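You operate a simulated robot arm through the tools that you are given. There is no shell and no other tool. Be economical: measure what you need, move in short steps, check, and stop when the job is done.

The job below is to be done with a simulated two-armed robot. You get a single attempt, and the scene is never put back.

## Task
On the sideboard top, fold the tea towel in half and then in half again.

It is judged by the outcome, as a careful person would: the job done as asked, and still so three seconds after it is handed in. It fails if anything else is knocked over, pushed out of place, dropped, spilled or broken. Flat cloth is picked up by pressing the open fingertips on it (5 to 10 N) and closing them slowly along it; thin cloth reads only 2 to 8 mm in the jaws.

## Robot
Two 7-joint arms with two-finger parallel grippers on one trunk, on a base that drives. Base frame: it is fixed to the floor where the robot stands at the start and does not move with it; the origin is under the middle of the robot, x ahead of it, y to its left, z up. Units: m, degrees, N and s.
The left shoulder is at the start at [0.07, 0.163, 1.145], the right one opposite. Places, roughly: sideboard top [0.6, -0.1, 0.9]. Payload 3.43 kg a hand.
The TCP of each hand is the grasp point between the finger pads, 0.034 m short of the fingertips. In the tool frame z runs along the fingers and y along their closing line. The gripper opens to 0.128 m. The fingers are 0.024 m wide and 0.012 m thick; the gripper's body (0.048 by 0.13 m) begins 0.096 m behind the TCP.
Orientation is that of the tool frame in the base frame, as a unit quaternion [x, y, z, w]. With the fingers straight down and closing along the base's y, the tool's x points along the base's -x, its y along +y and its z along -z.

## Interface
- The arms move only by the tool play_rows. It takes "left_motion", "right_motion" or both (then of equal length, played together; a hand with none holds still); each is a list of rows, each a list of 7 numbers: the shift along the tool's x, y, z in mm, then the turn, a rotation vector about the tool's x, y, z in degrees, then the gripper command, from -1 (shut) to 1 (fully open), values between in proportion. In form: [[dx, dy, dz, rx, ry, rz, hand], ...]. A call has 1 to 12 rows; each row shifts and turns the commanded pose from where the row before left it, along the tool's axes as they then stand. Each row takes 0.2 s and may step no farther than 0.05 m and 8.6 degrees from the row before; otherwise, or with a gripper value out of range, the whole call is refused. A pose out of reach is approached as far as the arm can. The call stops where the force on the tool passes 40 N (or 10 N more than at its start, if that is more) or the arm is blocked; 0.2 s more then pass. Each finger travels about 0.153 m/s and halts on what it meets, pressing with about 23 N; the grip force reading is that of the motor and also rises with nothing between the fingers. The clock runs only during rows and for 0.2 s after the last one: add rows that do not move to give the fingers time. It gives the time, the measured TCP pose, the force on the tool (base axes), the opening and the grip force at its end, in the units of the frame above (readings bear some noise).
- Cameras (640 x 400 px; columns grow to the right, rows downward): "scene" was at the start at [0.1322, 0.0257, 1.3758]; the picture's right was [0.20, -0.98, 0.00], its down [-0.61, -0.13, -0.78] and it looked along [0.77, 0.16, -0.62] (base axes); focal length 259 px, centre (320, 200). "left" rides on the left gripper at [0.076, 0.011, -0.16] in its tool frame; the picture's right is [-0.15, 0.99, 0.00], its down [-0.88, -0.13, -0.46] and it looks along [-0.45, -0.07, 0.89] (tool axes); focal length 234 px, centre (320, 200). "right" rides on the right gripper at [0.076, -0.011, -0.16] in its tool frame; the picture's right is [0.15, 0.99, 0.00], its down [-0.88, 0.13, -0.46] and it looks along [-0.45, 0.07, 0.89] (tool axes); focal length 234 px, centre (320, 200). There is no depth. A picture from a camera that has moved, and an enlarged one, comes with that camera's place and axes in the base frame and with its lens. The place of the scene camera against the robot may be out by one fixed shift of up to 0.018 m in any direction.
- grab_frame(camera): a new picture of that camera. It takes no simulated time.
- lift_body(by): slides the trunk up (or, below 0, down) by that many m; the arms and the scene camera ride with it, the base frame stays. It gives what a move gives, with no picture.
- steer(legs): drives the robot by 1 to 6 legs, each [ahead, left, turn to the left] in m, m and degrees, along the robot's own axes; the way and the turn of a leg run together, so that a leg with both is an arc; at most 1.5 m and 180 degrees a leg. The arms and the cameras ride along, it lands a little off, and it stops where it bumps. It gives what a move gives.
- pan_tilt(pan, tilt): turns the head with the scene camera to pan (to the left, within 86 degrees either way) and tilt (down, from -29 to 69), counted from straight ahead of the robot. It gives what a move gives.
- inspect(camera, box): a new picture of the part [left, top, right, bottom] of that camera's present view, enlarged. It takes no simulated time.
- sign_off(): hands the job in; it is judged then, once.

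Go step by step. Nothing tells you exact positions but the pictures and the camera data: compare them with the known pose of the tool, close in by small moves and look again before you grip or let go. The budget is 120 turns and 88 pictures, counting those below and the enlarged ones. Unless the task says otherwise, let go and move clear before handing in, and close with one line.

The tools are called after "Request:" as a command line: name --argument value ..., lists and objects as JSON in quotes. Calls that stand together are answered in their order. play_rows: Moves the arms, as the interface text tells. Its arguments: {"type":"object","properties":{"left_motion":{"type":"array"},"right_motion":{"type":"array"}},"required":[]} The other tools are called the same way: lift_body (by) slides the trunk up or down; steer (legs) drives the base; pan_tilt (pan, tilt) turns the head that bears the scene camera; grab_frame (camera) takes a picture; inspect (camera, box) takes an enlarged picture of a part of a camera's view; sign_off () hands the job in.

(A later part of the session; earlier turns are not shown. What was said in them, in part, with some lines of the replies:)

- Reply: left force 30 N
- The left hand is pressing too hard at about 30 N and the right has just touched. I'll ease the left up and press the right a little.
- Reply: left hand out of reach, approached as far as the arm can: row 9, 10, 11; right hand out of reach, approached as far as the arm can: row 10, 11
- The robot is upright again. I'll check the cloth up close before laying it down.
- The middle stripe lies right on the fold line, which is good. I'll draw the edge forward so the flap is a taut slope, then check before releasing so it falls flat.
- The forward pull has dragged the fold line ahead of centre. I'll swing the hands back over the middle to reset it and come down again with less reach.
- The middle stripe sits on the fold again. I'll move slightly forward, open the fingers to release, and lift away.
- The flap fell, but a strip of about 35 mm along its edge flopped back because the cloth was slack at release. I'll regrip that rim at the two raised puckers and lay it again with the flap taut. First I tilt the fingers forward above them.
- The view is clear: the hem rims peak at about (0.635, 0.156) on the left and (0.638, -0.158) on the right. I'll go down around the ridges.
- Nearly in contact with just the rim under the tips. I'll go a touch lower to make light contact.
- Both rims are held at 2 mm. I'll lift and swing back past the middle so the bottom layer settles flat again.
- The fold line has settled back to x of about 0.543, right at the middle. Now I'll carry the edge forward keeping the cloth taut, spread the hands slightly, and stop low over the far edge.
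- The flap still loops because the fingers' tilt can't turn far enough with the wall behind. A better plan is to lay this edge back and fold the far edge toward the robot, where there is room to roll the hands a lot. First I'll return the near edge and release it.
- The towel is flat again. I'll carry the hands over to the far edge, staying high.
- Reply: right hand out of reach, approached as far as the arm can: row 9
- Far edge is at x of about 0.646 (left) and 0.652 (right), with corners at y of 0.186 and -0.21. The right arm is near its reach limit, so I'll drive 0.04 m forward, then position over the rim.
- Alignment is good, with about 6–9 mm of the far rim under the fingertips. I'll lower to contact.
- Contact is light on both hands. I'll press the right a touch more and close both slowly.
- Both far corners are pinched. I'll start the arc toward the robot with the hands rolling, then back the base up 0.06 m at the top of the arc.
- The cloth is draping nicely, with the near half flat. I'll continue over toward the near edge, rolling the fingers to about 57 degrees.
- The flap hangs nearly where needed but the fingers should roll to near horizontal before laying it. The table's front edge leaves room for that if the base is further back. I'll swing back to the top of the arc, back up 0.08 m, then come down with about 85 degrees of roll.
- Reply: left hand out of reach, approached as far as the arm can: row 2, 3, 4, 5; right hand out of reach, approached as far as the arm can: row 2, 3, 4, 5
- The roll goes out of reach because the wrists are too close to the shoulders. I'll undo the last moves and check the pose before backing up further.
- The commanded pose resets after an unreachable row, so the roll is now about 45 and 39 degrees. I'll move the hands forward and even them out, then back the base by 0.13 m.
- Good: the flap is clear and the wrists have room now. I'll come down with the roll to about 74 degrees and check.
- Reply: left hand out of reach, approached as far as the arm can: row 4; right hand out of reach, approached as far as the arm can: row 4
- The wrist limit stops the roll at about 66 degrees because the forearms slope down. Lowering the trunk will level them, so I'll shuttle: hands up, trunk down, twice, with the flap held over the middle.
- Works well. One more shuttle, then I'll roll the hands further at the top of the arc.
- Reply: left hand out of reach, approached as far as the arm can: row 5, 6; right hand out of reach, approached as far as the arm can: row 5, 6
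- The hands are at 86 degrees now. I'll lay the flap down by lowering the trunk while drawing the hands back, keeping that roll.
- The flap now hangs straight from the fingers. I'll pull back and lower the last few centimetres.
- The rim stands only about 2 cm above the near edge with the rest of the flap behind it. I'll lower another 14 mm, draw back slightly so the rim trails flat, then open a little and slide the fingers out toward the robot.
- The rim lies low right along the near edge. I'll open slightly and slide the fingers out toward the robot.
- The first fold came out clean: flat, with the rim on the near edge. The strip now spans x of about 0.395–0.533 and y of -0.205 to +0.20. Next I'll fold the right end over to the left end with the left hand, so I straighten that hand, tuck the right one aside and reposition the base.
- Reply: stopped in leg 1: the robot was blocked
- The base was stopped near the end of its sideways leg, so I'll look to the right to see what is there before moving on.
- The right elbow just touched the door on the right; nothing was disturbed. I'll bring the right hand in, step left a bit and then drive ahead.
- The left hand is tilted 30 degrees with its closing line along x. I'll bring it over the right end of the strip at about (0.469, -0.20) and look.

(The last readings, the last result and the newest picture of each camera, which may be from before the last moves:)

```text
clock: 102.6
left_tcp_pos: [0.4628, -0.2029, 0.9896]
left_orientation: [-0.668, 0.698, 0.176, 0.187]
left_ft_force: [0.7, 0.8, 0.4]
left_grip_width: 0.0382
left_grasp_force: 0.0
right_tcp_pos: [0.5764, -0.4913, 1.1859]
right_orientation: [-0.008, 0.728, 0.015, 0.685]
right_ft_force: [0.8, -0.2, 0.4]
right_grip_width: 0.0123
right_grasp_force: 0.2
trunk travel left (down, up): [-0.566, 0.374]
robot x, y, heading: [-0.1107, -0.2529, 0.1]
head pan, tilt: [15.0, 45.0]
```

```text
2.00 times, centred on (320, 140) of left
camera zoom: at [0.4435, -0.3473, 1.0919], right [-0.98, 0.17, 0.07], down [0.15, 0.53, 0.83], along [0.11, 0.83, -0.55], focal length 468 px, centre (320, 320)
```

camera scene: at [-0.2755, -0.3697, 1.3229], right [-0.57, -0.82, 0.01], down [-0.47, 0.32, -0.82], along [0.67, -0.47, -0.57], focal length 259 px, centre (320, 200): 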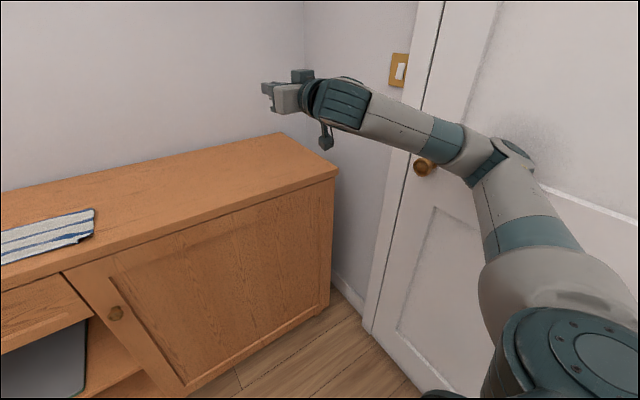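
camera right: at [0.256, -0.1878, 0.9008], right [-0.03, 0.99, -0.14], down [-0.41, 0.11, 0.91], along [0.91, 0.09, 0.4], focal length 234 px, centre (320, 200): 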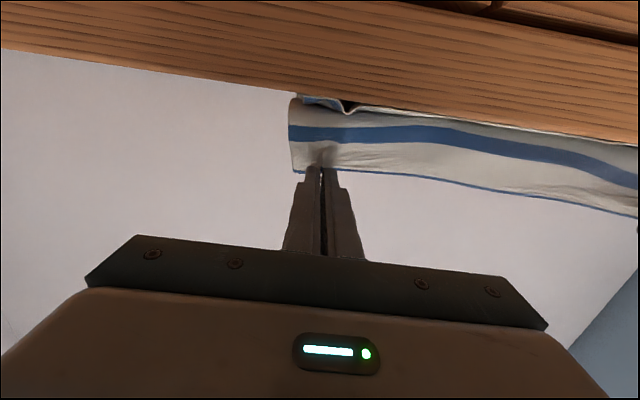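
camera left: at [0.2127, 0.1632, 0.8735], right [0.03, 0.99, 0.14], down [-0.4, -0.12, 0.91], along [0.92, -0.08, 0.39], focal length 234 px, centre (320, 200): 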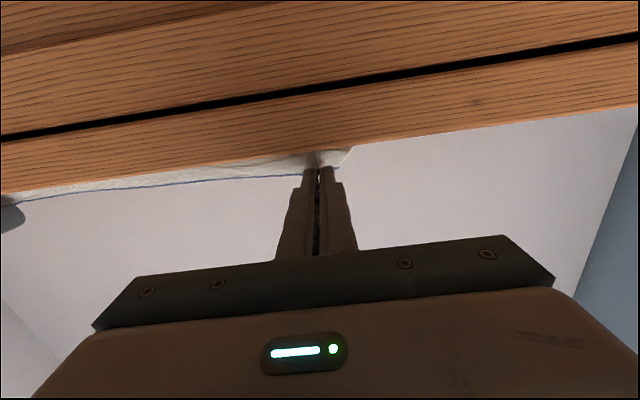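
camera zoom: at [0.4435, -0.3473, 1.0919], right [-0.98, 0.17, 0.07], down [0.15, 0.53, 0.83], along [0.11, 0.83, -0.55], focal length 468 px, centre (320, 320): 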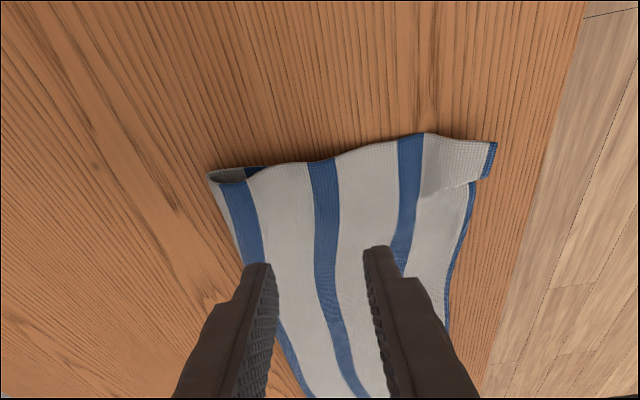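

The right end edge runs at y of about -0.203 with the strip spanning x 0.38–0.51 there. I'll centre on x 0.446 and lower to just above.

Request:
play_rows --left_motion '[[9.9, 8, 20, 0, 0, 0, -0.4], [9.9, 8, 20, 0, 0, 0, -0.4], [1, 0, 1.7, 0, 0, 0, -0.4], [1, 0, 1.7, 0, 0, 0, -0.4], [0, 0, 0, 0, 0, 0, -0.4]]'

```text
clock: 103.8
left_tcp_pos: [0.4486, -0.2003, 0.9423]
left_orientation: [-0.669, 0.698, 0.176, 0.187]
left_ft_force: [0.9, -0.3, -0.3]
left_grip_width: 0.0383
left_grasp_force: 0.0
right_tcp_pos: [0.5753, -0.4928, 1.1864]
right_orientation: [-0.008, 0.727, 0.015, 0.686]
right_ft_force: [0.2, -0.4, -0.1]
right_grip_width: 0.0125
right_grasp_force: 0.1
trunk travel left (down, up): [-0.566, 0.374]
robot x, y, heading: [-0.1128, -0.2512, -0.2]
head pan, tilt: [15.0, 45.0]
```

Request:
play_rows --left_motion '[[0.5, 0, 0.85, 0, 0, 0, -0.4], [0.5, 0, 0.85, 0, 0, 0, -0.4], [0.5, 0, 0.85, 0, 0, 0, -0.4], [0.5, 0, 0.85, 0, 0, 0, -0.4], [0, 0, 0, 0, 0, 0, -0.4]]'

Request:
inspect --camera "left" --box '[200, 80, 440, 230]'

```text
clock: 105.0
left_tcp_pos: [0.4486, -0.1997, 0.9395]
left_orientation: [-0.668, 0.698, 0.177, 0.188]
left_ft_force: [-0.7, 0.5, 0.6]
left_grip_width: 0.0383
left_grasp_force: 0.0
right_tcp_pos: [0.5772, -0.4927, 1.1851]
right_orientation: [-0.007, 0.728, 0.015, 0.685]
right_ft_force: [0.2, 0.6, 1.3]
right_grip_width: 0.0128
right_grasp_force: 0.1
trunk travel left (down, up): [-0.566, 0.374]
robot x, y, heading: [-0.1113, -0.2524, 0.3]
head pan, tilt: [15.0, 45.0]
```

```text
2.67 times, centred on (320, 155) of left
camera zoom: at [0.4289, -0.3437, 1.0397], right [-0.98, 0.17, 0.07], down [0.15, 0.53, 0.83], along [0.11, 0.83, -0.55], focal length 624 px, centre (320, 320)
```

zoom: 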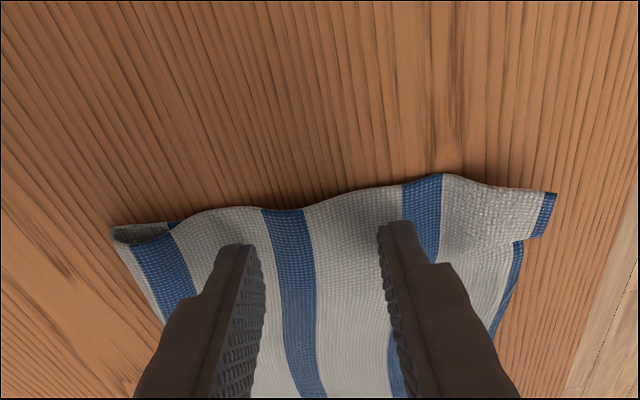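

Centred, with about 1 cm overlap. I'll go down to contact.

Request:
play_rows --left_motion '[[0.5, 0, 0.85, 0, 0, 0, -0.4], [0.5, 0, 0.85, 0, 0, 0, -0.4], [0, 0, 0, 0, 0, 0, -0.4]]'

```text
clock: 105.8
left_tcp_pos: [0.4474, -0.2002, 0.9374]
left_orientation: [-0.669, 0.698, 0.174, 0.186]
left_ft_force: [1.0, 1.2, 5.0]
left_grip_width: 0.0384
left_grasp_force: 0.1
right_tcp_pos: [0.5756, -0.4933, 1.1858]
right_orientation: [-0.007, 0.728, 0.015, 0.686]
right_ft_force: [0.1, -1.6, 1.4]
right_grip_width: 0.0127
right_grasp_force: 0.1
trunk travel left (down, up): [-0.566, 0.374]
robot x, y, heading: [-0.1121, -0.249, -0.2]
head pan, tilt: [15.0, 45.0]
```

Request:
play_rows --left_motion '[[0.3, 0, 0.5, 0, 0, 0, -0.4], [0, 0, 0, 0, 0, 0, -0.46], [0, 0, 0, 0, 0, 0, -0.52], [0, 0, 0, 0, 0, 0, -0.58], [0, 0, 0, 0, 0, 0, -0.64], [0, 0, 0, 0, 0, 0, -0.7], [0, 0, 0, 0, 0, 0, -0.76], [0, 0, 0, 0, 0, 0, -0.82], [0, 0, 0, 0, 0, 0, -0.88], [0, 0, 0, 0, 0, 0, -0.95], [0, 0, 0, 0, 0, 0, -1], [0, 0, 0, 0, 0, 0, -1]]'

Request:
play_rows --left_motion '[[0, 0, 0, 0, 0, 0, -1], [0, 0, 0, 0, 0, 0, -1]]'

```text
clock: 108.4
left_tcp_pos: [0.4482, -0.1993, 0.9379]
left_orientation: [-0.669, 0.697, 0.176, 0.188]
left_ft_force: [0.3, 0.3, 14.4]
left_grip_width: 0.0033
left_grasp_force: 23.0
right_tcp_pos: [0.5752, -0.493, 1.1867]
right_orientation: [-0.009, 0.727, 0.016, 0.686]
right_ft_force: [-1.5, 0.5, 0.7]
right_grip_width: 0.0129
right_grasp_force: 0.0
trunk travel left (down, up): [-0.566, 0.374]
robot x, y, heading: [-0.114, -0.2509, -0.1]
head pan, tilt: [15.0, 45.0]
```

```text
clock: 109.0
left_tcp_pos: [0.4489, -0.2003, 0.9376]
left_orientation: [-0.668, 0.698, 0.175, 0.187]
left_ft_force: [0.7, 0.2, 14.4]
left_grip_width: 0.0034
left_grasp_force: 23.1
right_tcp_pos: [0.5745, -0.4934, 1.1861]
right_orientation: [-0.008, 0.727, 0.015, 0.686]
right_ft_force: [0.4, -0.3, 0.0]
right_grip_width: 0.0128
right_grasp_force: 0.1
trunk travel left (down, up): [-0.566, 0.374]
robot x, y, heading: [-0.112, -0.2489, 0.2]
head pan, tilt: [15.0, 45.0]
```

The jaws read 3.4 mm against 2.0 mm for a single layer, so both layers are held. I'll lift and look.

Request:
play_rows --left_motion '[[-18, 0, -23, 0, 3, 0, -1], [-22, 0, -22, 0, 3, 0, -1], [-24, 0, -21, 0, 3, 0, -1], [0, 0, 0, 0, 0, 0, -1]]'

Request:
grab_frame --camera "scene"

```text
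clock: 110.0
left_tcp_pos: [0.4503, -0.1714, 1.0228]
left_orientation: [-0.68, 0.711, 0.124, 0.132]
left_ft_force: [-0.7, 0.4, -0.1]
left_grip_width: 0.0035
left_grasp_force: 22.6
right_tcp_pos: [0.5765, -0.494, 1.1846]
right_orientation: [-0.008, 0.728, 0.015, 0.685]
right_ft_force: [0.8, -0.6, -0.7]
right_grip_width: 0.0128
right_grasp_force: 0.1
trunk travel left (down, up): [-0.566, 0.374]
robot x, y, heading: [-0.1139, -0.2491, 0.3]
head pan, tilt: [15.0, 45.0]
```

```text
7 pictures are left
camera scene: at [0.0138, -0.2224, 1.3072], right [0.26, -0.97, 0.0], down [-0.68, -0.18, -0.71], along [0.68, 0.18, -0.71], focal length 259 px, centre (320, 200)
```

scene: 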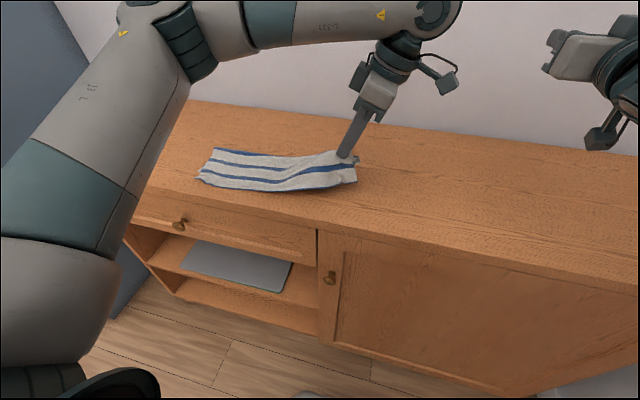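

Both layers are up. I'll carry on up the arc, then drive the base left 0.22 m so the end passes over the middle.

Request:
play_rows --left_motion '[[-26.9, 0, -10.1, 0, 5.3, 0, -1], [-25.9, 0, -12.4, 0, 5.3, 0, -1], [-24.8, 0, -14.6, 0, 5.3, 0, -1]]'

Request:
steer --legs '[[0, 0.22, 0]]'

Request:
play_rows --left_motion '[[-17.3, 0, 9.8, 0, 8.5, 0, -1], [-18.5, 0, 7.2, 0, 8.5, 0, -1], [-17.7, 0, 11.3, 0, 8, 0, -1], [-19.1, 0, 8.7, 0, 8, 0, -1]]'

```text
clock: 110.8
left_tcp_pos: [0.4515, -0.1056, 1.0792]
left_orientation: [-0.691, 0.722, 0.026, 0.032]
left_ft_force: [0.1, -0.5, 0.0]
left_grip_width: 0.0036
left_grasp_force: 23.2
right_tcp_pos: [0.575, -0.4907, 1.1856]
right_orientation: [-0.009, 0.728, 0.015, 0.685]
right_ft_force: [-0.1, 0.7, 0.4]
right_grip_width: 0.0127
right_grasp_force: 0.1
trunk travel left (down, up): [-0.566, 0.374]
robot x, y, heading: [-0.1117, -0.2507, -0.1]
head pan, tilt: [15.0, 45.0]
```

```text
clock: 112.5
left_tcp_pos: [0.453, 0.109, 1.0799]
left_orientation: [-0.69, 0.723, 0.027, 0.032]
left_ft_force: [0.4, 0.0, 0.6]
left_grip_width: 0.0031
left_grasp_force: 23.0
right_tcp_pos: [0.5769, -0.2773, 1.1863]
right_orientation: [-0.007, 0.728, 0.015, 0.686]
right_ft_force: [-0.4, 0.5, -0.5]
right_grip_width: 0.0127
right_grasp_force: 0.0
trunk travel left (down, up): [-0.566, 0.374]
robot x, y, heading: [-0.1101, -0.033, 0.0]
head pan, tilt: [15.0, 45.0]
```

```text
clock: 113.5
left_tcp_pos: [0.4566, 0.1765, 1.0323]
left_orientation: [-0.668, 0.703, -0.172, -0.176]
left_ft_force: [-0.2, 0.3, -0.1]
left_grip_width: 0.0034
left_grasp_force: 23.5
right_tcp_pos: [0.5754, -0.2757, 1.186]
right_orientation: [-0.006, 0.728, 0.012, 0.686]
right_ft_force: [0.1, -0.3, 0.5]
right_grip_width: 0.013
right_grasp_force: 0.1
trunk travel left (down, up): [-0.566, 0.374]
robot x, y, heading: [-0.1122, -0.0335, -0.0]
head pan, tilt: [15.0, 45.0]
```

All reachable so far at 28 degrees of roll. I'll continue the descent, rolling on to about 72 degrees.

Request:
play_rows --left_motion '[[-17.5, 0, 8.7, 0, 8, 0, -1], [-18.6, 0, 6.1, 0, 8, 0, -1], [-16.7, 0, 6.5, 0, 7, 0, -1], [-17.3, 0, 4.4, 0, 7, 0, -1], [-4, 0, 1.7, 0, 7, 0, -1], [-4.1, 0, 1.2, 0, 7, 0, -1], [0, 0, 0, 0, 0, 0, -1]]'

Request:
inspect --camera "scene" --box '[160, 100, 400, 250]'

```text
clock: 115.1
left_tcp_pos: [0.4574, 0.2125, 0.9621]
left_orientation: [-0.555, 0.587, -0.407, -0.426]
left_ft_force: [-0.1, 0.4, 0.3]
left_grip_width: 0.0036
left_grasp_force: 22.9
right_tcp_pos: [0.575, -0.2779, 1.1862]
right_orientation: [-0.007, 0.728, 0.015, 0.685]
right_ft_force: [1.3, 0.2, -0.6]
right_grip_width: 0.013
right_grasp_force: 0.0
trunk travel left (down, up): [-0.566, 0.374]
robot x, y, heading: [-0.1114, -0.0334, -0.0]
head pan, tilt: [15.0, 45.0]
```

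```text
2.67 times, centred on (280, 175) of scene
camera zoom: at [0.0136, -0.0045, 1.3073], right [0.26, -0.97, 0.0], down [-0.68, -0.18, -0.71], along [0.68, 0.18, -0.71], focal length 691 px, centre (427, 267)
```

zoom: 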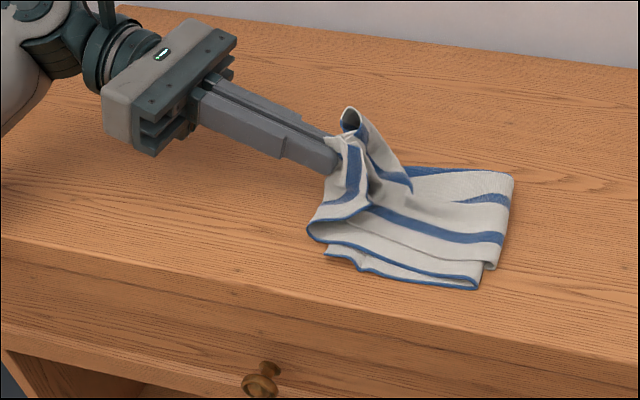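

The flap is over, but the cloth went slack mid-way and the fold line sits at y of about +0.05 instead of the middle. I'll swing the hand back up over the centre, high enough to lay the bottom half flat again.

Request:
play_rows --left_motion '[[30.2, 0, 4.8, 0, -4, 0, -1], [30.4, 0, 2.6, 0, -4, 0, -1], [32.9, 0, 8.6, 0, -4, 0, -1], [33.4, 0, 6.2, 0, -4, 0, -1], [23.7, 0, 11.6, 0, -4, 0, -1], [24.4, 0, 9.9, 0, -4, 0, -1], [20.9, 0, 12.6, 0, -4, 0, -1], [21.7, 0, 11.1, 0, -4, 0, -1], [19.2, 0, 14.4, 0, -4, 0, -1], [20.2, 0, 13, 0, -4, 0, -1], [21.2, 0, 22.7, 0, 0, 0, -1], [0, 0, 0, 0, 0, 0, -1]]'

Request:
inspect --camera "scene" --box '[160, 60, 480, 260]'

```text
clock: 117.7
left_tcp_pos: [0.4453, -0.0252, 1.1023]
left_orientation: [-0.662, 0.696, -0.193, -0.199]
left_ft_force: [-1.2, 0.0, 0.4]
left_grip_width: 0.0033
left_grasp_force: 23.3
right_tcp_pos: [0.5748, -0.2758, 1.1856]
right_orientation: [-0.008, 0.728, 0.015, 0.686]
right_ft_force: [0.2, 0.0, 0.2]
right_grip_width: 0.0128
right_grasp_force: 0.1
trunk travel left (down, up): [-0.566, 0.374]
robot x, y, heading: [-0.1143, -0.0346, -0.0]
head pan, tilt: [15.0, 45.0]
```

```text
2.00 times, centred on (320, 160) of scene
camera zoom: at [0.0135, -0.0035, 1.3073], right [0.26, -0.97, 0.0], down [-0.68, -0.18, -0.71], along [0.68, 0.18, -0.71], focal length 518 px, centre (320, 280)
```

zoom: 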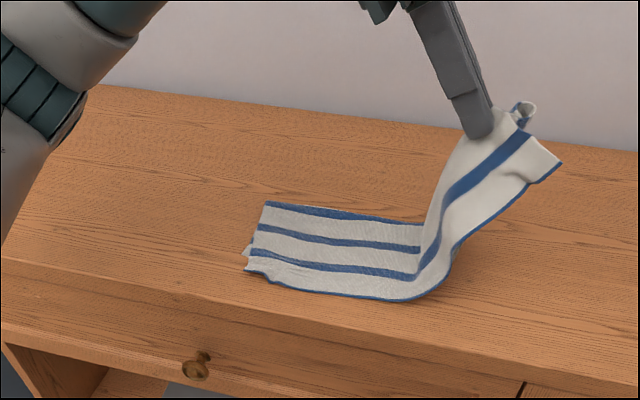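

The bottom half is flat with the bend right at the middle. Now I'll come over along a taut arc, rolling the hand as it goes.

Request:
play_rows --left_motion '[[-21.9, 0, -17.3, 0, 3, 0, -1], [-21, 0, -18.4, 0, 3, 0, -1], [-22.2, 0, -12.2, 0, 3, 0, -1], [-21.5, 0, -13.4, 0, 3, 0, -1], [-24.3, 0, -8.7, 0, 3, 0, -1], [-23.8, 0, -10, 0, 3, 0, -1], [-25.3, 0, -5.2, 0, 3, 0, -1], [-25, 0, -6.5, 0, 3, 0, -1], [-22.8, 0, -1.6, 0, 3, 0, -1], [-22.7, 0, -2.8, 0, 3, 0, -1]]'

Request:
play_rows --left_motion '[[-21.1, 0, 0.8, 0, 3, 0, -1], [-21.1, 0, -0.3, 0, 3, 0, -1], [-14.7, 0, 1.2, 0, 3, 0, -1], [-14.7, 0, 0.5, 0, 3, 0, -1], [0, 0, 0, 0, 0, 0, -1]]'

Request:
inspect --camera "scene" --box '[160, 100, 400, 250]'

```text
clock: 119.9
left_tcp_pos: [0.4577, 0.1933, 1.0118]
left_orientation: [-0.589, 0.621, -0.358, -0.373]
left_ft_force: [0.5, -0.4, 0.0]
left_grip_width: 0.0032
left_grasp_force: 22.8
right_tcp_pos: [0.5748, -0.2761, 1.1853]
right_orientation: [-0.008, 0.728, 0.015, 0.685]
right_ft_force: [-0.4, 0.2, 0.2]
right_grip_width: 0.0127
right_grasp_force: 0.1
trunk travel left (down, up): [-0.566, 0.374]
robot x, y, heading: [-0.1114, -0.0313, -0.1]
head pan, tilt: [15.0, 45.0]
```

```text
clock: 121.1
left_tcp_pos: [0.4598, 0.2193, 0.9434]
left_orientation: [-0.549, 0.579, -0.417, -0.435]
left_ft_force: [0.1, 0.8, -0.5]
left_grip_width: 0.0031
left_grasp_force: 22.9
right_tcp_pos: [0.5757, -0.2773, 1.185]
right_orientation: [-0.007, 0.728, 0.015, 0.686]
right_ft_force: [-0.5, 0.0, 0.9]
right_grip_width: 0.0129
right_grasp_force: 0.1
trunk travel left (down, up): [-0.566, 0.374]
robot x, y, heading: [-0.1125, -0.0317, -0.1]
head pan, tilt: [15.0, 45.0]
```

```text
2.67 times, centred on (280, 175) of scene
camera zoom: at [0.0137, -0.0044, 1.3073], right [0.26, -0.97, 0.0], down [-0.68, -0.18, -0.71], along [0.68, 0.18, -0.71], focal length 691 px, centre (427, 267)
```

zoom: 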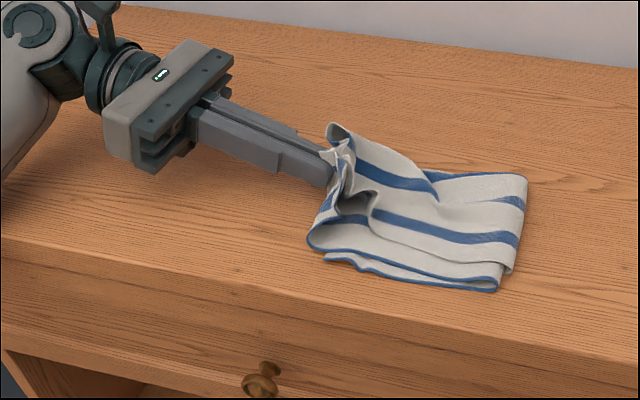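

The fold line again crept left (y of about 0.033) because the flap sags. I'll swing the flap back up, then use the right hand's closed fingers as a bar laid on the bottom half at the fold line, so the flap can be drawn taut around it. First I swing back and lower the trunk so the right hand can lie flat.

Request:
play_rows --left_motion '[[14.7, 0, -0.5, 0, -3, 0, -1], [14.7, 0, -1.2, 0, -3, 0, -1], [21.1, 0, 0.3, 0, -3, 0, -1], [21.1, 0, -0.8, 0, -3, 0, -1], [22.7, 0, 2.8, 0, -3, 0, -1], [22.8, 0, 1.6, 0, -3, 0, -1], [25, 0, 6.5, 0, -3, 0, -1], [25.3, 0, 5.2, 0, -3, 0, -1], [23.8, 0, 10, 0, -3, 0, -1], [24.3, 0, 8.7, 0, -3, 0, -1], [21.5, 0, 13.4, 0, -3, 0, -1], [22.2, 0, 12.2, 0, -3, 0, -1]]' --right_motion '[[0, 0, -25, 0, 0, 0, -1], [0, 0, -25, 0, 0, 0, -1], [0, 0, -25, 0, 0, 0, -1], [0, 0, -25, 0, 0, 0, -1], [0, 0, -25, 0, 0, 0, -1], [0, 0, -25, 0, 0, 0, -1], [0, 0, -25, 0, 0, 0, -1], [0, 0, -25, 0, 0, 0, -1], [0, 0, -25, 0, 0, 0, -1], [0, 0, -25, 0, 0, 0, -1], [0, 0, -25, 0, 0, 0, -1], [0, 0, 0, 0, 0, 0, -1]]'

Request:
play_rows --left_motion '[[21, 0, 18.4, 0, -3, 0, -1], [21.9, 0, 17.3, 0, -3, 0, -1], [0, 0, 0, 0, 0, 0, -1]]'

Request:
lift_body --by -0.13

Request:
play_rows --left_motion '[[18.5, 0, -29.5, 0, 0, 0, -1], [18.5, 0, -29.5, 0, 0, 0, -1], [18.5, 0, -29.5, 0, 0, 0, -1], [15, 0, -24, 0, 0, 0, -1], [0, 0, 0, 0, 0, 0, -1]]'

```text
clock: 123.7
left_tcp_pos: [0.4492, 0.0341, 1.1186]
left_orientation: [-0.652, 0.685, -0.226, -0.234]
left_ft_force: [-0.4, -0.8, -0.4]
left_grip_width: 0.0032
left_grasp_force: 23.0
right_tcp_pos: [0.4216, -0.2986, 1.2822]
right_orientation: [-0.006, 0.729, 0.014, 0.685]
right_ft_force: [0.2, 0.0, 0.3]
right_grip_width: 0.0
right_grasp_force: 23.2
right hand out of reach, approached as far as the arm can: row 4, 5, 6, 7, 8, 9, 10, 11
trunk travel left (down, up): [-0.566, 0.374]
robot x, y, heading: [-0.1142, -0.0343, -0.4]
head pan, tilt: [15.0, 45.0]
```

```text
clock: 124.5
left_tcp_pos: [0.4472, -0.0198, 1.1158]
left_orientation: [-0.662, 0.696, -0.193, -0.2]
left_ft_force: [0.1, -0.5, 0.4]
left_grip_width: 0.0035
left_grasp_force: 22.9
right_tcp_pos: [0.4202, -0.2956, 1.2814]
right_orientation: [-0.007, 0.728, 0.013, 0.685]
right_ft_force: [0.1, 0.0, -0.8]
right_grip_width: 0.0002
right_grasp_force: 22.7
trunk travel left (down, up): [-0.566, 0.374]
robot x, y, heading: [-0.1127, -0.0322, -0.0]
head pan, tilt: [15.0, 45.0]
```

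```text
clock: 126.1
left_tcp_pos: [0.4468, -0.0208, 0.9863]
left_orientation: [-0.663, 0.696, -0.193, -0.199]
left_ft_force: [0.0, -0.4, -0.6]
left_grip_width: 0.0036
left_grasp_force: 23.0
right_tcp_pos: [0.4214, -0.2975, 1.1519]
right_orientation: [-0.007, 0.729, 0.015, 0.684]
right_ft_force: [1.1, -0.1, 0.2]
right_grip_width: 0.0001
right_grasp_force: 22.3
trunk travel left (down, up): [-0.436, 0.504]
robot x, y, heading: [-0.1142, -0.0347, -0.1]
head pan, tilt: [15.0, 45.0]
```

```text
clock: 127.3
left_tcp_pos: [0.4442, -0.0201, 1.1167]
left_orientation: [-0.663, 0.695, -0.193, -0.199]
left_ft_force: [1.0, 0.4, -0.4]
left_grip_width: 0.0035
left_grasp_force: 22.5
right_tcp_pos: [0.4202, -0.298, 1.151]
right_orientation: [-0.008, 0.728, 0.015, 0.685]
right_ft_force: [1.3, -0.6, 0.3]
right_grip_width: 0.0
right_grasp_force: 22.7
trunk travel left (down, up): [-0.436, 0.504]
robot x, y, heading: [-0.1144, -0.0337, 0.0]
head pan, tilt: [15.0, 45.0]
```

The right hand needs the base further back to lie flat at the strip. I'll shuffle back 0.16 m in two steps, letting the left hand compensate so the flap stays put.

Request:
play_rows --left_motion '[[0, -40, 0, 0, 0, 0, -1]]'

Request:
steer --legs '[[-0.08, 0, 0]]'

Request:
play_rows --left_motion '[[0, -40, 0, 0, 0, 0, -1], [0, -40, 0, 0, 0, 0, -1]]'

Request:
steer --legs '[[-0.08, 0, 0]]'

Request:
play_rows --left_motion '[[0, -45, 0, 0, 0, 0, -1], [0, 0, 0, 0, 0, 0, -1]]'

```text
clock: 127.7
left_tcp_pos: [0.4855, -0.0216, 1.1163]
left_orientation: [-0.662, 0.697, -0.191, -0.199]
left_ft_force: [-0.4, 0.1, -0.7]
left_grip_width: 0.0034
left_grasp_force: 23.0
right_tcp_pos: [0.4217, -0.2975, 1.1515]
right_orientation: [-0.007, 0.729, 0.015, 0.684]
right_ft_force: [-0.4, 0.1, -0.1]
right_grip_width: 0.0
right_grasp_force: 22.4
trunk travel left (down, up): [-0.436, 0.504]
robot x, y, heading: [-0.1123, -0.0322, -0.1]
head pan, tilt: [15.0, 45.0]
```

```text
clock: 128.7
left_tcp_pos: [0.4028, -0.0212, 1.1172]
left_orientation: [-0.663, 0.696, -0.193, -0.198]
left_ft_force: [-0.2, 1.1, 0.8]
left_grip_width: 0.0031
left_grasp_force: 22.9
right_tcp_pos: [0.3386, -0.2963, 1.1524]
right_orientation: [-0.008, 0.728, 0.015, 0.685]
right_ft_force: [-0.5, -0.3, 0.9]
right_grip_width: 0.0003
right_grasp_force: 23.3
trunk travel left (down, up): [-0.436, 0.504]
robot x, y, heading: [-0.1968, -0.035, -0.3]
head pan, tilt: [15.0, 45.0]
```

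```text
clock: 129.3
left_tcp_pos: [0.4849, -0.0259, 1.1181]
left_orientation: [-0.663, 0.696, -0.193, -0.198]
left_ft_force: [0.4, -0.4, -0.7]
left_grip_width: 0.0035
left_grasp_force: 22.7
right_tcp_pos: [0.3415, -0.2991, 1.1511]
right_orientation: [-0.006, 0.729, 0.014, 0.685]
right_ft_force: [0.2, 0.1, -0.1]
right_grip_width: 0.0
right_grasp_force: 23.2
trunk travel left (down, up): [-0.436, 0.504]
robot x, y, heading: [-0.1924, -0.0312, -0.4]
head pan, tilt: [15.0, 45.0]
```

```text
clock: 130.4
left_tcp_pos: [0.403, -0.0244, 1.1189]
left_orientation: [-0.662, 0.696, -0.194, -0.199]
left_ft_force: [0.0, 0.1, 0.3]
left_grip_width: 0.0034
left_grasp_force: 23.0
right_tcp_pos: [0.2612, -0.2961, 1.1526]
right_orientation: [-0.007, 0.728, 0.014, 0.685]
right_ft_force: [0.2, -0.1, 0.0]
right_grip_width: 0.0001
right_grasp_force: 23.2
trunk travel left (down, up): [-0.436, 0.504]
robot x, y, heading: [-0.2694, -0.0292, 0.2]
head pan, tilt: [15.0, 45.0]
```

```text
clock: 131.0
left_tcp_pos: [0.4509, -0.024, 1.1185]
left_orientation: [-0.663, 0.695, -0.194, -0.199]
left_ft_force: [0.6, 1.2, -1.2]
left_grip_width: 0.0033
left_grasp_force: 23.7
right_tcp_pos: [0.2615, -0.2947, 1.152]
right_orientation: [-0.008, 0.728, 0.015, 0.685]
right_ft_force: [-0.9, 0.4, -0.5]
right_grip_width: 0.0001
right_grasp_force: 22.8
trunk travel left (down, up): [-0.436, 0.504]
robot x, y, heading: [-0.2708, -0.0333, 0.1]
head pan, tilt: [15.0, 45.0]
```

The left hand and flap are back in place. Now I'll lower the right hand in front of the sideboard and bring it across to the fold line.

Request:
play_rows --right_motion '[[47, 0, 0, 0, 0, 0, -1], [47, 0, 0, 0, 0, 0, -1], [47, 0, 0, 0, 0, 0, -1], [40, 0, 0, 0, 0, 0, -1], [0, 45, 0, 0, 2, 0, -1], [0, 45, 0, 0, 2, 0, -1], [0, 45, 0, 0, 2, 0, -1], [0, 45, 0, 0, 2, 0, -1], [0, 45, 0, 0, 2, 0, -1], [0, 45, 0, 0, 2, 0, -1], [0, 0, 0, 0, 0, 0, -1]]'

```text
clock: 133.4
left_tcp_pos: [0.4503, -0.028, 1.1181]
left_orientation: [-0.663, 0.696, -0.193, -0.199]
left_ft_force: [-1.2, 0.1, -0.3]
left_grip_width: 0.0033
left_grasp_force: 22.7
right_tcp_pos: [0.325, -0.0381, 1.0159]
right_orientation: [-0.009, 0.796, 0.014, 0.605]
right_ft_force: [-0.8, -1.2, 1.0]
right_grip_width: 0.0001
right_grasp_force: 22.8
right hand out of reach, approached as far as the arm can: row 1, 2, 3, 4
trunk travel left (down, up): [-0.436, 0.504]
robot x, y, heading: [-0.272, -0.0321, -0.1]
head pan, tilt: [15.0, 45.0]
```

Request:
play_rows --right_motion '[[0, 29, 0, 0, 0, 0, -1], [0, 29, 0, 0, 0, 0, -1], [38.5, 0, 10.7, 0, 0, 0, -1], [38.5, 0, 10.7, 0, 0, 0, -1], [0, 0, 0, 0, 0, 0, -1]]'

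```text
clock: 134.6
left_tcp_pos: [0.4502, -0.0261, 1.1177]
left_orientation: [-0.663, 0.696, -0.193, -0.198]
left_ft_force: [0.1, 0.1, -0.2]
left_grip_width: 0.0034
left_grasp_force: 23.0
right_tcp_pos: [0.3218, 0.0223, 0.9369]
right_orientation: [-0.009, 0.796, 0.014, 0.605]
right_ft_force: [-0.7, 0.8, 0.4]
right_grip_width: 0.0
right_grasp_force: 23.0
trunk travel left (down, up): [-0.436, 0.504]
robot x, y, heading: [-0.2699, -0.0307, -0.1]
head pan, tilt: [15.0, 45.0]
```

Reached. I'll slide the closed fingers forward over the bottom half and check.

Request:
play_rows --right_motion '[[-8.8, 0, 31.8, 0, 0, 0, -1], [-8.8, 0, 31.8, 0, 0, 0, -1], [-8.8, 0, 31.8, 0, 0, 0, -1], [0, 0, 0, 0, 0, 0, -1]]'

Request:
inspect --camera "scene" --box '[160, 0, 480, 200]'

```text
clock: 135.6
left_tcp_pos: [0.4495, -0.0266, 1.1202]
left_orientation: [-0.662, 0.696, -0.195, -0.199]
left_ft_force: [-0.8, -0.3, 0.3]
left_grip_width: 0.0035
left_grasp_force: 22.8
right_tcp_pos: [0.4224, 0.0256, 0.938]
right_orientation: [-0.009, 0.796, 0.014, 0.606]
right_ft_force: [0.0, 0.5, 0.7]
right_grip_width: 0.0
right_grasp_force: 23.2
trunk travel left (down, up): [-0.436, 0.504]
robot x, y, heading: [-0.2746, -0.0343, -0.0]
head pan, tilt: [15.0, 45.0]
```

```text
2.00 times, centred on (320, 100) of scene
camera zoom: at [-0.1451, -0.0035, 1.1773], right [0.26, -0.97, 0.0], down [-0.68, -0.18, -0.71], along [0.68, 0.18, -0.71], focal length 518 px, centre (320, 400)
```

zoom: 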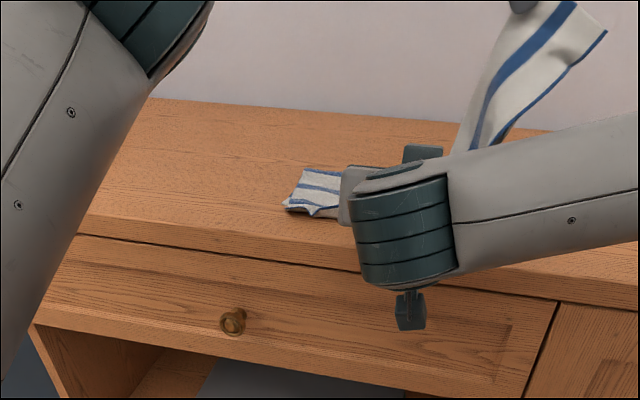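

The bar is over the bottom half beside the standing flap. I'll shift it slightly right to the fold line and press it down lightly.

Request:
play_rows --right_motion '[[0, -7, 0, 0, 0, 0, -1], [0, -7, 0, 0, 0, 0, -1], [4.8, 0, 1.3, 0, 0, 0, -1], [1.9, 0, 0.5, 0, 0, 0, -1], [1, 0, 0.3, 0, 0, 0, -1], [1, 0, 0.3, 0, 0, 0, -1], [0, 0, 0, 0, 0, 0, -1]]'

```text
clock: 137.2
left_tcp_pos: [0.4495, -0.0257, 1.1178]
left_orientation: [-0.662, 0.696, -0.194, -0.199]
left_ft_force: [-0.2, 0.3, -0.8]
left_grip_width: 0.0035
left_grasp_force: 22.7
right_tcp_pos: [0.423, 0.0121, 0.9297]
right_orientation: [-0.009, 0.797, 0.014, 0.604]
right_ft_force: [-0.3, -0.6, 0.5]
right_grip_width: 0.0
right_grasp_force: 23.1
trunk travel left (down, up): [-0.436, 0.504]
robot x, y, heading: [-0.274, -0.0326, 0.0]
head pan, tilt: [15.0, 45.0]
```

Request:
play_rows --right_motion '[[1, 0, 0.3, 0, 0, 0, -1], [1, 0, 0.3, 0, 0, 0, -1], [1, 0, 0.3, 0, 0, 0, -1], [0, 0, 0, 0, 0, 0, -1]]'

```text
clock: 138.2
left_tcp_pos: [0.4491, -0.0256, 1.1179]
left_orientation: [-0.662, 0.696, -0.194, -0.199]
left_ft_force: [-0.2, 0.0, -0.1]
left_grip_width: 0.0034
left_grasp_force: 22.7
right_tcp_pos: [0.4223, 0.0114, 0.926]
right_orientation: [-0.008, 0.796, 0.014, 0.605]
right_ft_force: [0.7, 0.5, 0.0]
right_grip_width: 0.0
right_grasp_force: 23.4
trunk travel left (down, up): [-0.436, 0.504]
robot x, y, heading: [-0.272, -0.0334, -0.2]
head pan, tilt: [15.0, 45.0]
```

Request:
play_rows --right_motion '[[1, 0, 0.3, 0, 0, 0, -1], [1, 0, 0.3, 0, 0, 0, -1], [0, 0, 0, 0, 0, 0, -1]]'

```text
clock: 139.0
left_tcp_pos: [0.45, -0.0256, 1.1192]
left_orientation: [-0.663, 0.695, -0.194, -0.199]
left_ft_force: [0.3, -0.6, -0.7]
left_grip_width: 0.0034
left_grasp_force: 23.1
right_tcp_pos: [0.4221, 0.0114, 0.9253]
right_orientation: [-0.008, 0.796, 0.013, 0.605]
right_ft_force: [-0.5, 0.9, 0.0]
right_grip_width: 0.0001
right_grasp_force: 23.1
trunk travel left (down, up): [-0.436, 0.504]
robot x, y, heading: [-0.2721, -0.0269, -0.4]
head pan, tilt: [15.0, 45.0]
```

Request:
play_rows --right_motion '[[1.2, 0, 0.3, 0, 0, 0, -1], [1.2, 0, 0.3, 0, 0, 0, -1], [0, 0, 0, 0, 0, 0, -1]]'

```text
clock: 139.8
left_tcp_pos: [0.4496, -0.0256, 1.1191]
left_orientation: [-0.663, 0.696, -0.194, -0.199]
left_ft_force: [0.2, 0.3, -0.2]
left_grip_width: 0.0037
left_grasp_force: 22.8
right_tcp_pos: [0.4228, 0.0118, 0.9216]
right_orientation: [-0.009, 0.796, 0.014, 0.605]
right_ft_force: [-0.3, 0.6, 2.3]
right_grip_width: 0.0
right_grasp_force: 23.2
trunk travel left (down, up): [-0.436, 0.504]
robot x, y, heading: [-0.2715, -0.0313, -0.2]
head pan, tilt: [15.0, 45.0]
```

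Contact is made. I'll press the bar a little more and bring the flap over it along a taut arc.

Request:
play_rows --right_motion '[[0.6, 0, 0.2, 0, 0, 0, -1], [0, 0, 0, 0, 0, 0, -1]]'

Request:
play_rows --left_motion '[[-24.2, 0, -14.2, 0, 3, 0, -1], [-23.4, 0, -15.4, 0, 3, 0, -1], [-23.5, 0, -12.7, 0, 3, 0, -1], [-22.8, 0, -13.9, 0, 3, 0, -1], [-25, 0, -9.4, 0, 3, 0, -1], [-24.5, 0, -10.7, 0, 3, 0, -1], [-26.5, 0, -5.6, 0, 3, 0, -1], [-26.2, 0, -6.9, 0, 3, 0, -1], [-23.8, 0, -1.3, 0, 3, 0, -1], [-23.7, 0, -2.5, 0, 3, 0, -1]]'

Request:
play_rows --left_motion '[[-21.8, 0, 0.6, 0, 3, 0, -1], [-21.8, 0, -0.5, 0, 3, 0, -1], [-15.6, 0, 1.6, 0, 3, 0, -1], [-15.7, 0, 0.7, 0, 3, 0, -1], [0, 0, 0, 0, 0, 0, -1]]'

```text
clock: 140.4
left_tcp_pos: [0.4511, -0.0257, 1.1197]
left_orientation: [-0.663, 0.695, -0.194, -0.198]
left_ft_force: [-0.1, 0.1, -0.2]
left_grip_width: 0.0032
left_grasp_force: 22.9
right_tcp_pos: [0.4207, 0.0117, 0.9228]
right_orientation: [-0.01, 0.796, 0.015, 0.605]
right_ft_force: [-0.5, 0.1, 4.8]
right_grip_width: 0.0
right_grasp_force: 23.0
trunk travel left (down, up): [-0.436, 0.504]
robot x, y, heading: [-0.2716, -0.033, 0.0]
head pan, tilt: [15.0, 45.0]
```

```text
clock: 142.6
left_tcp_pos: [0.4607, 0.2006, 1.014]
left_orientation: [-0.589, 0.621, -0.358, -0.373]
left_ft_force: [-1.3, -12.6, -5.0]
left_grip_width: 0.0036
left_grasp_force: 22.7
right_tcp_pos: [0.4217, 0.0128, 0.9213]
right_orientation: [-0.01, 0.796, 0.015, 0.605]
right_ft_force: [2.0, 11.6, 9.5]
right_grip_width: 0.0
right_grasp_force: 23.0
trunk travel left (down, up): [-0.436, 0.504]
robot x, y, heading: [-0.2745, -0.0285, -0.1]
head pan, tilt: [15.0, 45.0]
```

```text
clock: 143.8
left_tcp_pos: [0.4621, 0.23, 0.9457]
left_orientation: [-0.549, 0.579, -0.418, -0.435]
left_ft_force: [-2.3, -25.2, -2.1]
left_grip_width: 0.0024
left_grasp_force: 22.7
right_tcp_pos: [0.421, 0.0125, 0.9222]
right_orientation: [-0.009, 0.796, 0.015, 0.606]
right_ft_force: [2.2, 26.1, 11.2]
right_grip_width: 0.0
right_grasp_force: 23.0
trunk travel left (down, up): [-0.436, 0.504]
robot x, y, heading: [-0.2711, -0.0298, -0.1]
head pan, tilt: [15.0, 45.0]
```

The flap is now stretched taut around the bar (25 N). I'll ease off a few millimetres, lower the rim, and look.

Request:
play_rows --left_motion '[[-5.7, 0, 5.7, 0, 0, 0, -1], [-5.7, 0, 5.7, 0, 0, 0, -1], [0, 0, 0, 0, 0, 0, -1]]'

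Request:
inspect --camera "scene" --box '[200, 20, 440, 170]'

```text
clock: 144.6
left_tcp_pos: [0.4604, 0.2222, 0.9329]
left_orientation: [-0.55, 0.578, -0.419, -0.434]
left_ft_force: [0.1, -9.1, 0.4]
left_grip_width: 0.0028
left_grasp_force: 22.8
right_tcp_pos: [0.4213, 0.0106, 0.9228]
right_orientation: [-0.009, 0.796, 0.013, 0.605]
right_ft_force: [3.4, 9.3, 6.8]
right_grip_width: 0.0001
right_grasp_force: 22.8
trunk travel left (down, up): [-0.436, 0.504]
robot x, y, heading: [-0.268, -0.0332, -0.2]
head pan, tilt: [15.0, 45.0]
```

```text
2.67 times, centred on (320, 95) of scene
camera zoom: at [-0.1461, -0.0032, 1.1775], right [0.26, -0.97, 0.0], down [-0.68, -0.18, -0.71], along [0.68, 0.18, -0.71], focal length 691 px, centre (320, 480)
```

zoom: 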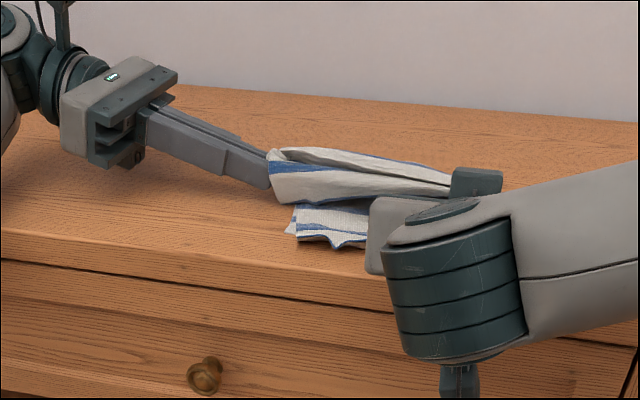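

The flap is taut with its rim about 2 cm past the bottom end. I'll ease it back and lower it, then lift the bar slightly and withdraw it toward the robot.

Request:
play_rows --left_motion '[[-5.2, 0, 7.6, 0, 0, 0, -1], [-5.2, 0, 7.6, 0, 0, 0, -1], [0, 0, 0, 0, 0, 0, -1], [0, 0, 0, 0, 0, 0, -1], [0, 0, 0, 0, 0, 0, -1], [0, 0, 0, 0, 0, 0, -1], [0, 0, 0, 0, 0, 0, -1], [0, 0, 0, 0, 0, 0, -1], [0, 0, 0, 0, 0, 0, -1], [0, 0, 0, 0, 0, 0, -1]]' --right_motion '[[0, 0, 0, 0, 0, 0, -1], [0, 0, 0, 0, 0, 0, -1], [-2.5, 0, -0.7, 0, 0, 0, -1], [2.5, 0, -10, 0, 0, 0, -1], [4, 0, -15, 0, 0, 0, -1], [6, 0, -22, 0, 0, 0, -1], [6, 0, -22, 0, 0, 0, -1], [6, 0, -25, 0, 0, 0, -1], [6, 0, -25, 0, 0, 0, -1], [0, 0, 0, 0, 0, 0, -1]]'

```text
clock: 146.8
left_tcp_pos: [0.4537, 0.2115, 0.9282]
left_orientation: [-0.547, 0.581, -0.423, -0.429]
left_ft_force: [0.0, -0.7, 1.0]
left_grip_width: 0.0028
left_grasp_force: 22.9
right_tcp_pos: [0.2915, 0.0076, 0.931]
right_orientation: [-0.009, 0.793, 0.015, 0.608]
right_ft_force: [-0.5, 1.7, -0.1]
right_grip_width: 0.0
right_grasp_force: 23.2
trunk travel left (down, up): [-0.436, 0.504]
robot x, y, heading: [-0.2733, -0.0325, -0.0]
head pan, tilt: [15.0, 45.0]
```

The bar is out. I'll lower the rim a bit more, open slightly and slide the left fingers out to the left, then raise the trunk for a look.

Request:
play_rows --left_motion '[[-6, 0, 1.6, 0, 0, 0, -1], [-6, 0, 1.6, 0, 0, 0, -1], [0, 0, 0, 0, 0, 0, -0.9], [0, 0, 0, 0, 0, 0, -0.75], [-1.3, 0, -4.8, 0, 0, 0, -0.75], [-2.6, 0, -9.7, 0, 0, 0, -0.75], [-5.2, 0, -19.3, 0, 0, 0, -0.75], [-7, 0, -28, 0, 0, 0, -0.75], [-2, 0, -35, 0, 0, 0, -0.75], [0, 0, -35, 0, 0, 0, -0.75]]'

Request:
lift_body --by 0.2

Request:
inspect --camera "scene" --box '[200, 60, 440, 210]'

```text
clock: 148.6
left_tcp_pos: [0.4592, 0.253, 0.9247]
left_orientation: [-0.538, 0.587, -0.424, -0.432]
left_ft_force: [-0.3, 0.0, 0.0]
left_grip_width: 0.0161
left_grasp_force: 0.0
right_tcp_pos: [0.2937, -0.0003, 0.9293]
right_orientation: [-0.006, 0.794, 0.015, 0.608]
right_ft_force: [-0.2, 0.1, -0.2]
right_grip_width: 0.0
right_grasp_force: 23.0
trunk travel left (down, up): [-0.436, 0.504]
robot x, y, heading: [-0.2729, -0.0338, -0.2]
head pan, tilt: [15.0, 45.0]
stopped in row 9 (left hand): the force on the tool passed its limit (the readings are from after the stop); the commanded pose is now the measured one
```

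```text
clock: 150.8
left_tcp_pos: [0.4646, 0.2572, 1.112]
left_orientation: [-0.541, 0.582, -0.421, -0.438]
left_ft_force: [0.3, 0.4, 0.3]
left_grip_width: 0.016
left_grasp_force: 0.1
right_tcp_pos: [0.2983, 0.0029, 1.127]
right_orientation: [-0.006, 0.797, 0.012, 0.604]
right_ft_force: [0.0, 0.3, 0.1]
right_grip_width: 0.0
right_grasp_force: 23.2
trunk travel left (down, up): [-0.636, 0.304]
robot x, y, heading: [-0.2702, -0.0401, -0.4]
head pan, tilt: [15.0, 45.0]
```

```text
2.67 times, centred on (320, 135) of scene
camera zoom: at [-0.1452, -0.0056, 1.3772], right [0.25, -0.97, 0.0], down [-0.68, -0.18, -0.71], along [0.68, 0.18, -0.71], focal length 691 px, centre (320, 373)
```

zoom: 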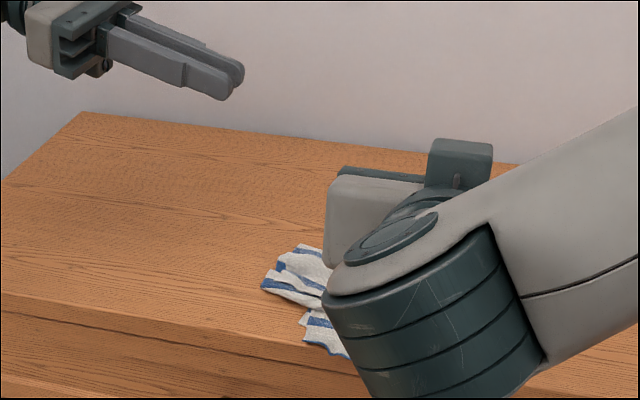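

The right arm blocks the view. I'll move it well aside before using the last picture.

Request:
play_rows --right_motion '[[0, -45, 0, 0, 0, 0, -1], [0, -45, 0, 0, 0, 0, -1], [0, -45, 0, 0, 0, 0, -1], [0, -45, 0, 0, 0, 0, -1], [0, -45, 0, 0, 0, 0, -1], [0, -45, 0, 0, 0, 0, -1], [0, -30, 0, 0, 0, 0, -1]]'

Request:
inspect --camera "scene" --box '[250, 110, 410, 210]'

```text
clock: 152.4
left_tcp_pos: [0.4638, 0.2571, 1.1134]
left_orientation: [-0.541, 0.584, -0.419, -0.437]
left_ft_force: [-0.5, -0.2, 0.4]
left_grip_width: 0.016
left_grasp_force: 0.1
right_tcp_pos: [0.3338, -0.29, 1.1256]
right_orientation: [-0.008, 0.796, 0.014, 0.605]
right_ft_force: [0.8, 0.8, 0.2]
right_grip_width: 0.0
right_grasp_force: 23.0
right hand out of reach, approached as far as the arm can: row 4, 5, 6
trunk travel left (down, up): [-0.636, 0.304]
robot x, y, heading: [-0.2709, -0.0339, -0.3]
head pan, tilt: [15.0, 45.0]
```

```text
4.00 times, centred on (330, 160) of scene
camera zoom: at [-0.1462, -0.0066, 1.3774], right [0.25, -0.97, 0.0], down [-0.68, -0.18, -0.71], along [0.68, 0.18, -0.71], focal length 1036 px, centre (280, 360)
```

zoom: 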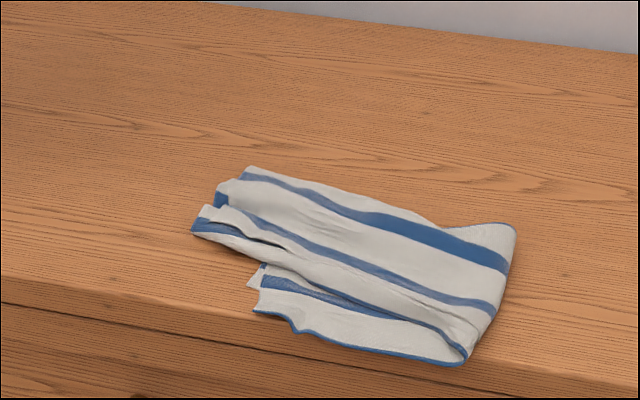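

The towel is folded in quarters, but the withdrawn bar dragged the lower part about 4 cm toward the robot. The flap's left end, near (0.458, 0.198), therefore sits too far back and is bunched. I'll straighten the left hand and go over that end to spread it and slide it into line.

Request:
play_rows --left_motion '[[0, 0, 0, 0, -8.3, 0, -0.06], [0, 0, 0, 0, -8.3, 0, -0.06], [0, 0, 0, 0, -8.3, 0, -0.06], [0, 0, 0, 0, -8.3, 0, -0.06], [0, 0, 0, 0, -8.3, 0, -0.06], [0, 0, 0, 0, -8.3, 0, -0.06], [0, 0, 0, 0, -8.3, 0, -0.06], [0, 0, 0, 0, -8.3, 0, -0.06], [0, 0, 0, 0, -8.3, 0, -0.06], [0, 0, 0, 0, 0, 0, -0.06]]'

```text
clock: 154.6
left_tcp_pos: [0.4642, 0.2579, 1.1137]
left_orientation: [-0.684, 0.729, -0.006, 0.007]
left_ft_force: [0.2, -0.1, -0.3]
left_grip_width: 0.0603
left_grasp_force: 0.2
right_tcp_pos: [0.3345, -0.2875, 1.1254]
right_orientation: [-0.008, 0.796, 0.013, 0.605]
right_ft_force: [0.3, 0.7, -0.4]
right_grip_width: 0.0
right_grasp_force: 22.7
trunk travel left (down, up): [-0.636, 0.304]
robot x, y, heading: [-0.2722, -0.0331, 0.0]
head pan, tilt: [15.0, 45.0]
```

Request:
play_rows --left_motion '[[18, 1, 38, 0, 0, 0, -0.06], [18, 1, 38, 0, 0, 0, -0.06], [18, 1, 38, 0, 0, 0, -0.06], [17, 0.5, 38, 0, 0, 0, -0.06], [0, 0, 10, 0, 0, 0, -0.06], [0, 0, 6, 0, 0, 0, -0.06], [0, 0, 0, 0, 0, 0, -0.06]]'

```text
clock: 156.2
left_tcp_pos: [0.459, 0.1847, 0.9452]
left_orientation: [-0.684, 0.729, -0.006, 0.006]
left_ft_force: [-0.4, -1.1, 0.1]
left_grip_width: 0.06
left_grasp_force: 0.2
right_tcp_pos: [0.3357, -0.2891, 1.1241]
right_orientation: [-0.007, 0.796, 0.013, 0.605]
right_ft_force: [0.3, -0.7, 0.0]
right_grip_width: 0.0
right_grasp_force: 22.7
trunk travel left (down, up): [-0.636, 0.304]
robot x, y, heading: [-0.2708, -0.0321, -0.5]
head pan, tilt: [15.0, 45.0]
```

Request:
play_rows --left_motion '[[0, 0, 3, 0, 0, 0, -0.06], [0, 0, 1.5, 0, 0, 0, -0.06], [0, 0, 1.5, 0, 0, 0, -0.06], [0, 0, 1.5, 0, 0, 0, -0.06], [0, 0, 0, 0, 0, 0, -0.06]]'

```text
clock: 157.4
left_tcp_pos: [0.4592, 0.1857, 0.9381]
left_orientation: [-0.685, 0.729, -0.006, 0.006]
left_ft_force: [-0.6, 0.1, 5.8]
left_grip_width: 0.0602
left_grasp_force: 0.4
right_tcp_pos: [0.3347, -0.2878, 1.1256]
right_orientation: [-0.008, 0.796, 0.013, 0.605]
right_ft_force: [-0.3, 0.3, 0.0]
right_grip_width: 0.0001
right_grasp_force: 23.2
trunk travel left (down, up): [-0.636, 0.304]
robot x, y, heading: [-0.2668, -0.0312, -0.5]
head pan, tilt: [15.0, 45.0]
```

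In contact at 6 N. I'll spread the rim by opening the fingers, then drag it toward its place.

Request:
play_rows --left_motion '[[0, 0, 0.3, 0, 0, 0, 0.02], [0, 0, 0, 0, 0, 0, 0.1], [0, 0, 0, 0, 0, 0, 0.18], [0, 0, 0, 0, 0, 0, 0.26], [0, 0, 0, 0, 0, 0, 0.34], [0, 0, 0, 0, 0, 0, 0.4], [0, 0, 0, 0, 0, 0, 0.4]]'

Request:
play_rows --left_motion '[[1, 5.4, 0, 0, 0, 0, 0.4], [1, 5.4, 0, 0, 0, 0, 0.4], [2, 5.4, 0, 0, 0, 0, 0.4], [3, 5.4, 0, 0, 0, 0, 0.4], [4, 5.4, 0, 0, 0, 0, 0.4], [4, 5.4, 0, 0, 0, 0, 0.4], [5, 5.4, 0, 0, 0, 0, 0.4], [5, 5.4, 0, 0, 0, 0, 0.4], [0, 0, 0, 0, 0, 0, 0.4]]'

```text
clock: 159.0
left_tcp_pos: [0.459, 0.1852, 0.9373]
left_orientation: [-0.685, 0.728, -0.007, 0.006]
left_ft_force: [2.5, 0.0, 10.1]
left_grip_width: 0.0878
left_grasp_force: 0.0
right_tcp_pos: [0.3342, -0.2896, 1.1259]
right_orientation: [-0.006, 0.796, 0.012, 0.605]
right_ft_force: [-0.1, 0.3, 0.7]
right_grip_width: 0.0
right_grasp_force: 22.6
trunk travel left (down, up): [-0.636, 0.304]
robot x, y, heading: [-0.2694, -0.0331, -0.2]
head pan, tilt: [15.0, 45.0]
```

```text
clock: 161.0
left_tcp_pos: [0.413, 0.163, 0.9377]
left_orientation: [-0.685, 0.728, -0.008, 0.006]
left_ft_force: [4.2, 3.0, 23.4]
left_grip_width: 0.0867
left_grasp_force: 0.1
right_tcp_pos: [0.3333, -0.2901, 1.1257]
right_orientation: [-0.008, 0.796, 0.013, 0.605]
right_ft_force: [1.7, -0.4, -0.4]
right_grip_width: 0.0
right_grasp_force: 22.9
trunk travel left (down, up): [-0.636, 0.304]
robot x, y, heading: [-0.2717, -0.0345, -0.3]
head pan, tilt: [15.0, 45.0]
```

The end slid along with the fingers. I'll lift off and press the fold edge flat at the right side.

Request:
play_rows --left_motion '[[0, 0, -20, 0, 0, 0, 0.4], [0, 0, -40, 0, 0, 0, 0.4], [37.7, -2.4, 0, 0, 0, 0, 0.4], [37.7, -2.4, 0, 0, 0, 0, 0.4], [37.7, -2.4, 0, 0, 0, 0, 0.4], [37.7, -2.4, 0, 0, 0, 0, 0.4], [0, 0, 30, 0, 0, 0, 0.4], [0, 0, 15, 0, 0, 0, 0.4], [0, 0, 8, 0, 0, 0, 0.4], [0, 0, 3, 0, 0, 0, 0.4], [0, 0, 0, 0, 0, 0, 0.4]]'

```text
clock: 163.4
left_tcp_pos: [0.4151, 0.0129, 0.9408]
left_orientation: [-0.684, 0.729, -0.006, 0.006]
left_ft_force: [-0.4, 0.4, 2.1]
left_grip_width: 0.0894
left_grasp_force: 0.0
right_tcp_pos: [0.3344, -0.2895, 1.1245]
right_orientation: [-0.007, 0.796, 0.013, 0.605]
right_ft_force: [0.2, -0.3, 0.3]
right_grip_width: 0.0001
right_grasp_force: 23.0
trunk travel left (down, up): [-0.636, 0.304]
robot x, y, heading: [-0.2718, -0.0336, -0.5]
head pan, tilt: [15.0, 45.0]
```

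Request:
play_rows --left_motion '[[0, 0, 1, 0, 0, 0, 0.4], [3, 0, 0, 0, 0, 0, 0.4], [3, 0, 0, 0, 0, 0, 0.4], [3, 0, 0, 0, 0, 0, 0.4], [0, 0, 0, 0, 0, 0, 0.4], [0, 0, -20, 0, 0, 0, 0.4], [0, 0, -40, 0, 0, 0, 0.4], [0, 0, -45, 0, 0, 0, 0.4], [0, 0, -45, 0, 0, 0, 0.4], [0, 0, 0, 0, 0, 0, 0.4]]'

Request:
steer --legs '[[-0.15, 0, 0]]'

Request:
grab_frame --camera "scene"

```text
clock: 165.6
left_tcp_pos: [0.4132, 0.0037, 1.088]
left_orientation: [-0.685, 0.729, -0.006, 0.005]
left_ft_force: [0.5, -0.2, 0.0]
left_grip_width: 0.0893
left_grasp_force: 0.0
right_tcp_pos: [0.3346, -0.2888, 1.1257]
right_orientation: [-0.007, 0.796, 0.012, 0.605]
right_ft_force: [0.0, -0.1, -0.2]
right_grip_width: 0.0
right_grasp_force: 22.9
trunk travel left (down, up): [-0.636, 0.304]
robot x, y, heading: [-0.2718, -0.036, -0.5]
head pan, tilt: [15.0, 45.0]
```

```text
clock: 166.9
left_tcp_pos: [0.2647, 0.0063, 1.0884]
left_orientation: [-0.685, 0.728, -0.005, 0.004]
left_ft_force: [0.2, -1.0, -0.6]
left_grip_width: 0.0896
left_grasp_force: 0.0
right_tcp_pos: [0.1875, -0.2874, 1.1238]
right_orientation: [-0.007, 0.796, 0.012, 0.605]
right_ft_force: [0.2, 0.4, -0.1]
right_grip_width: 0.0
right_grasp_force: 23.0
trunk travel left (down, up): [-0.636, 0.304]
robot x, y, heading: [-0.4182, -0.032, -0.2]
head pan, tilt: [15.0, 45.0]
```

```text
refused: no pictures are left
```

I'm out of pictures. Both hands are off the cloth and the base has backed clear of the sideboard. More adjusting without a view could make the fold worse, so I'm handing it in now.

Request:
sign_off

```text
The job is handed in.
```

I folded the tea towel in half and then in half again on the sideboard, but the second fold is probably not neat: the last picture showed its top flap bunched and 4–5 cm out of line. I then spread that end, slid it toward its place and pressed the fold by feel, so I haven't seen the final result.
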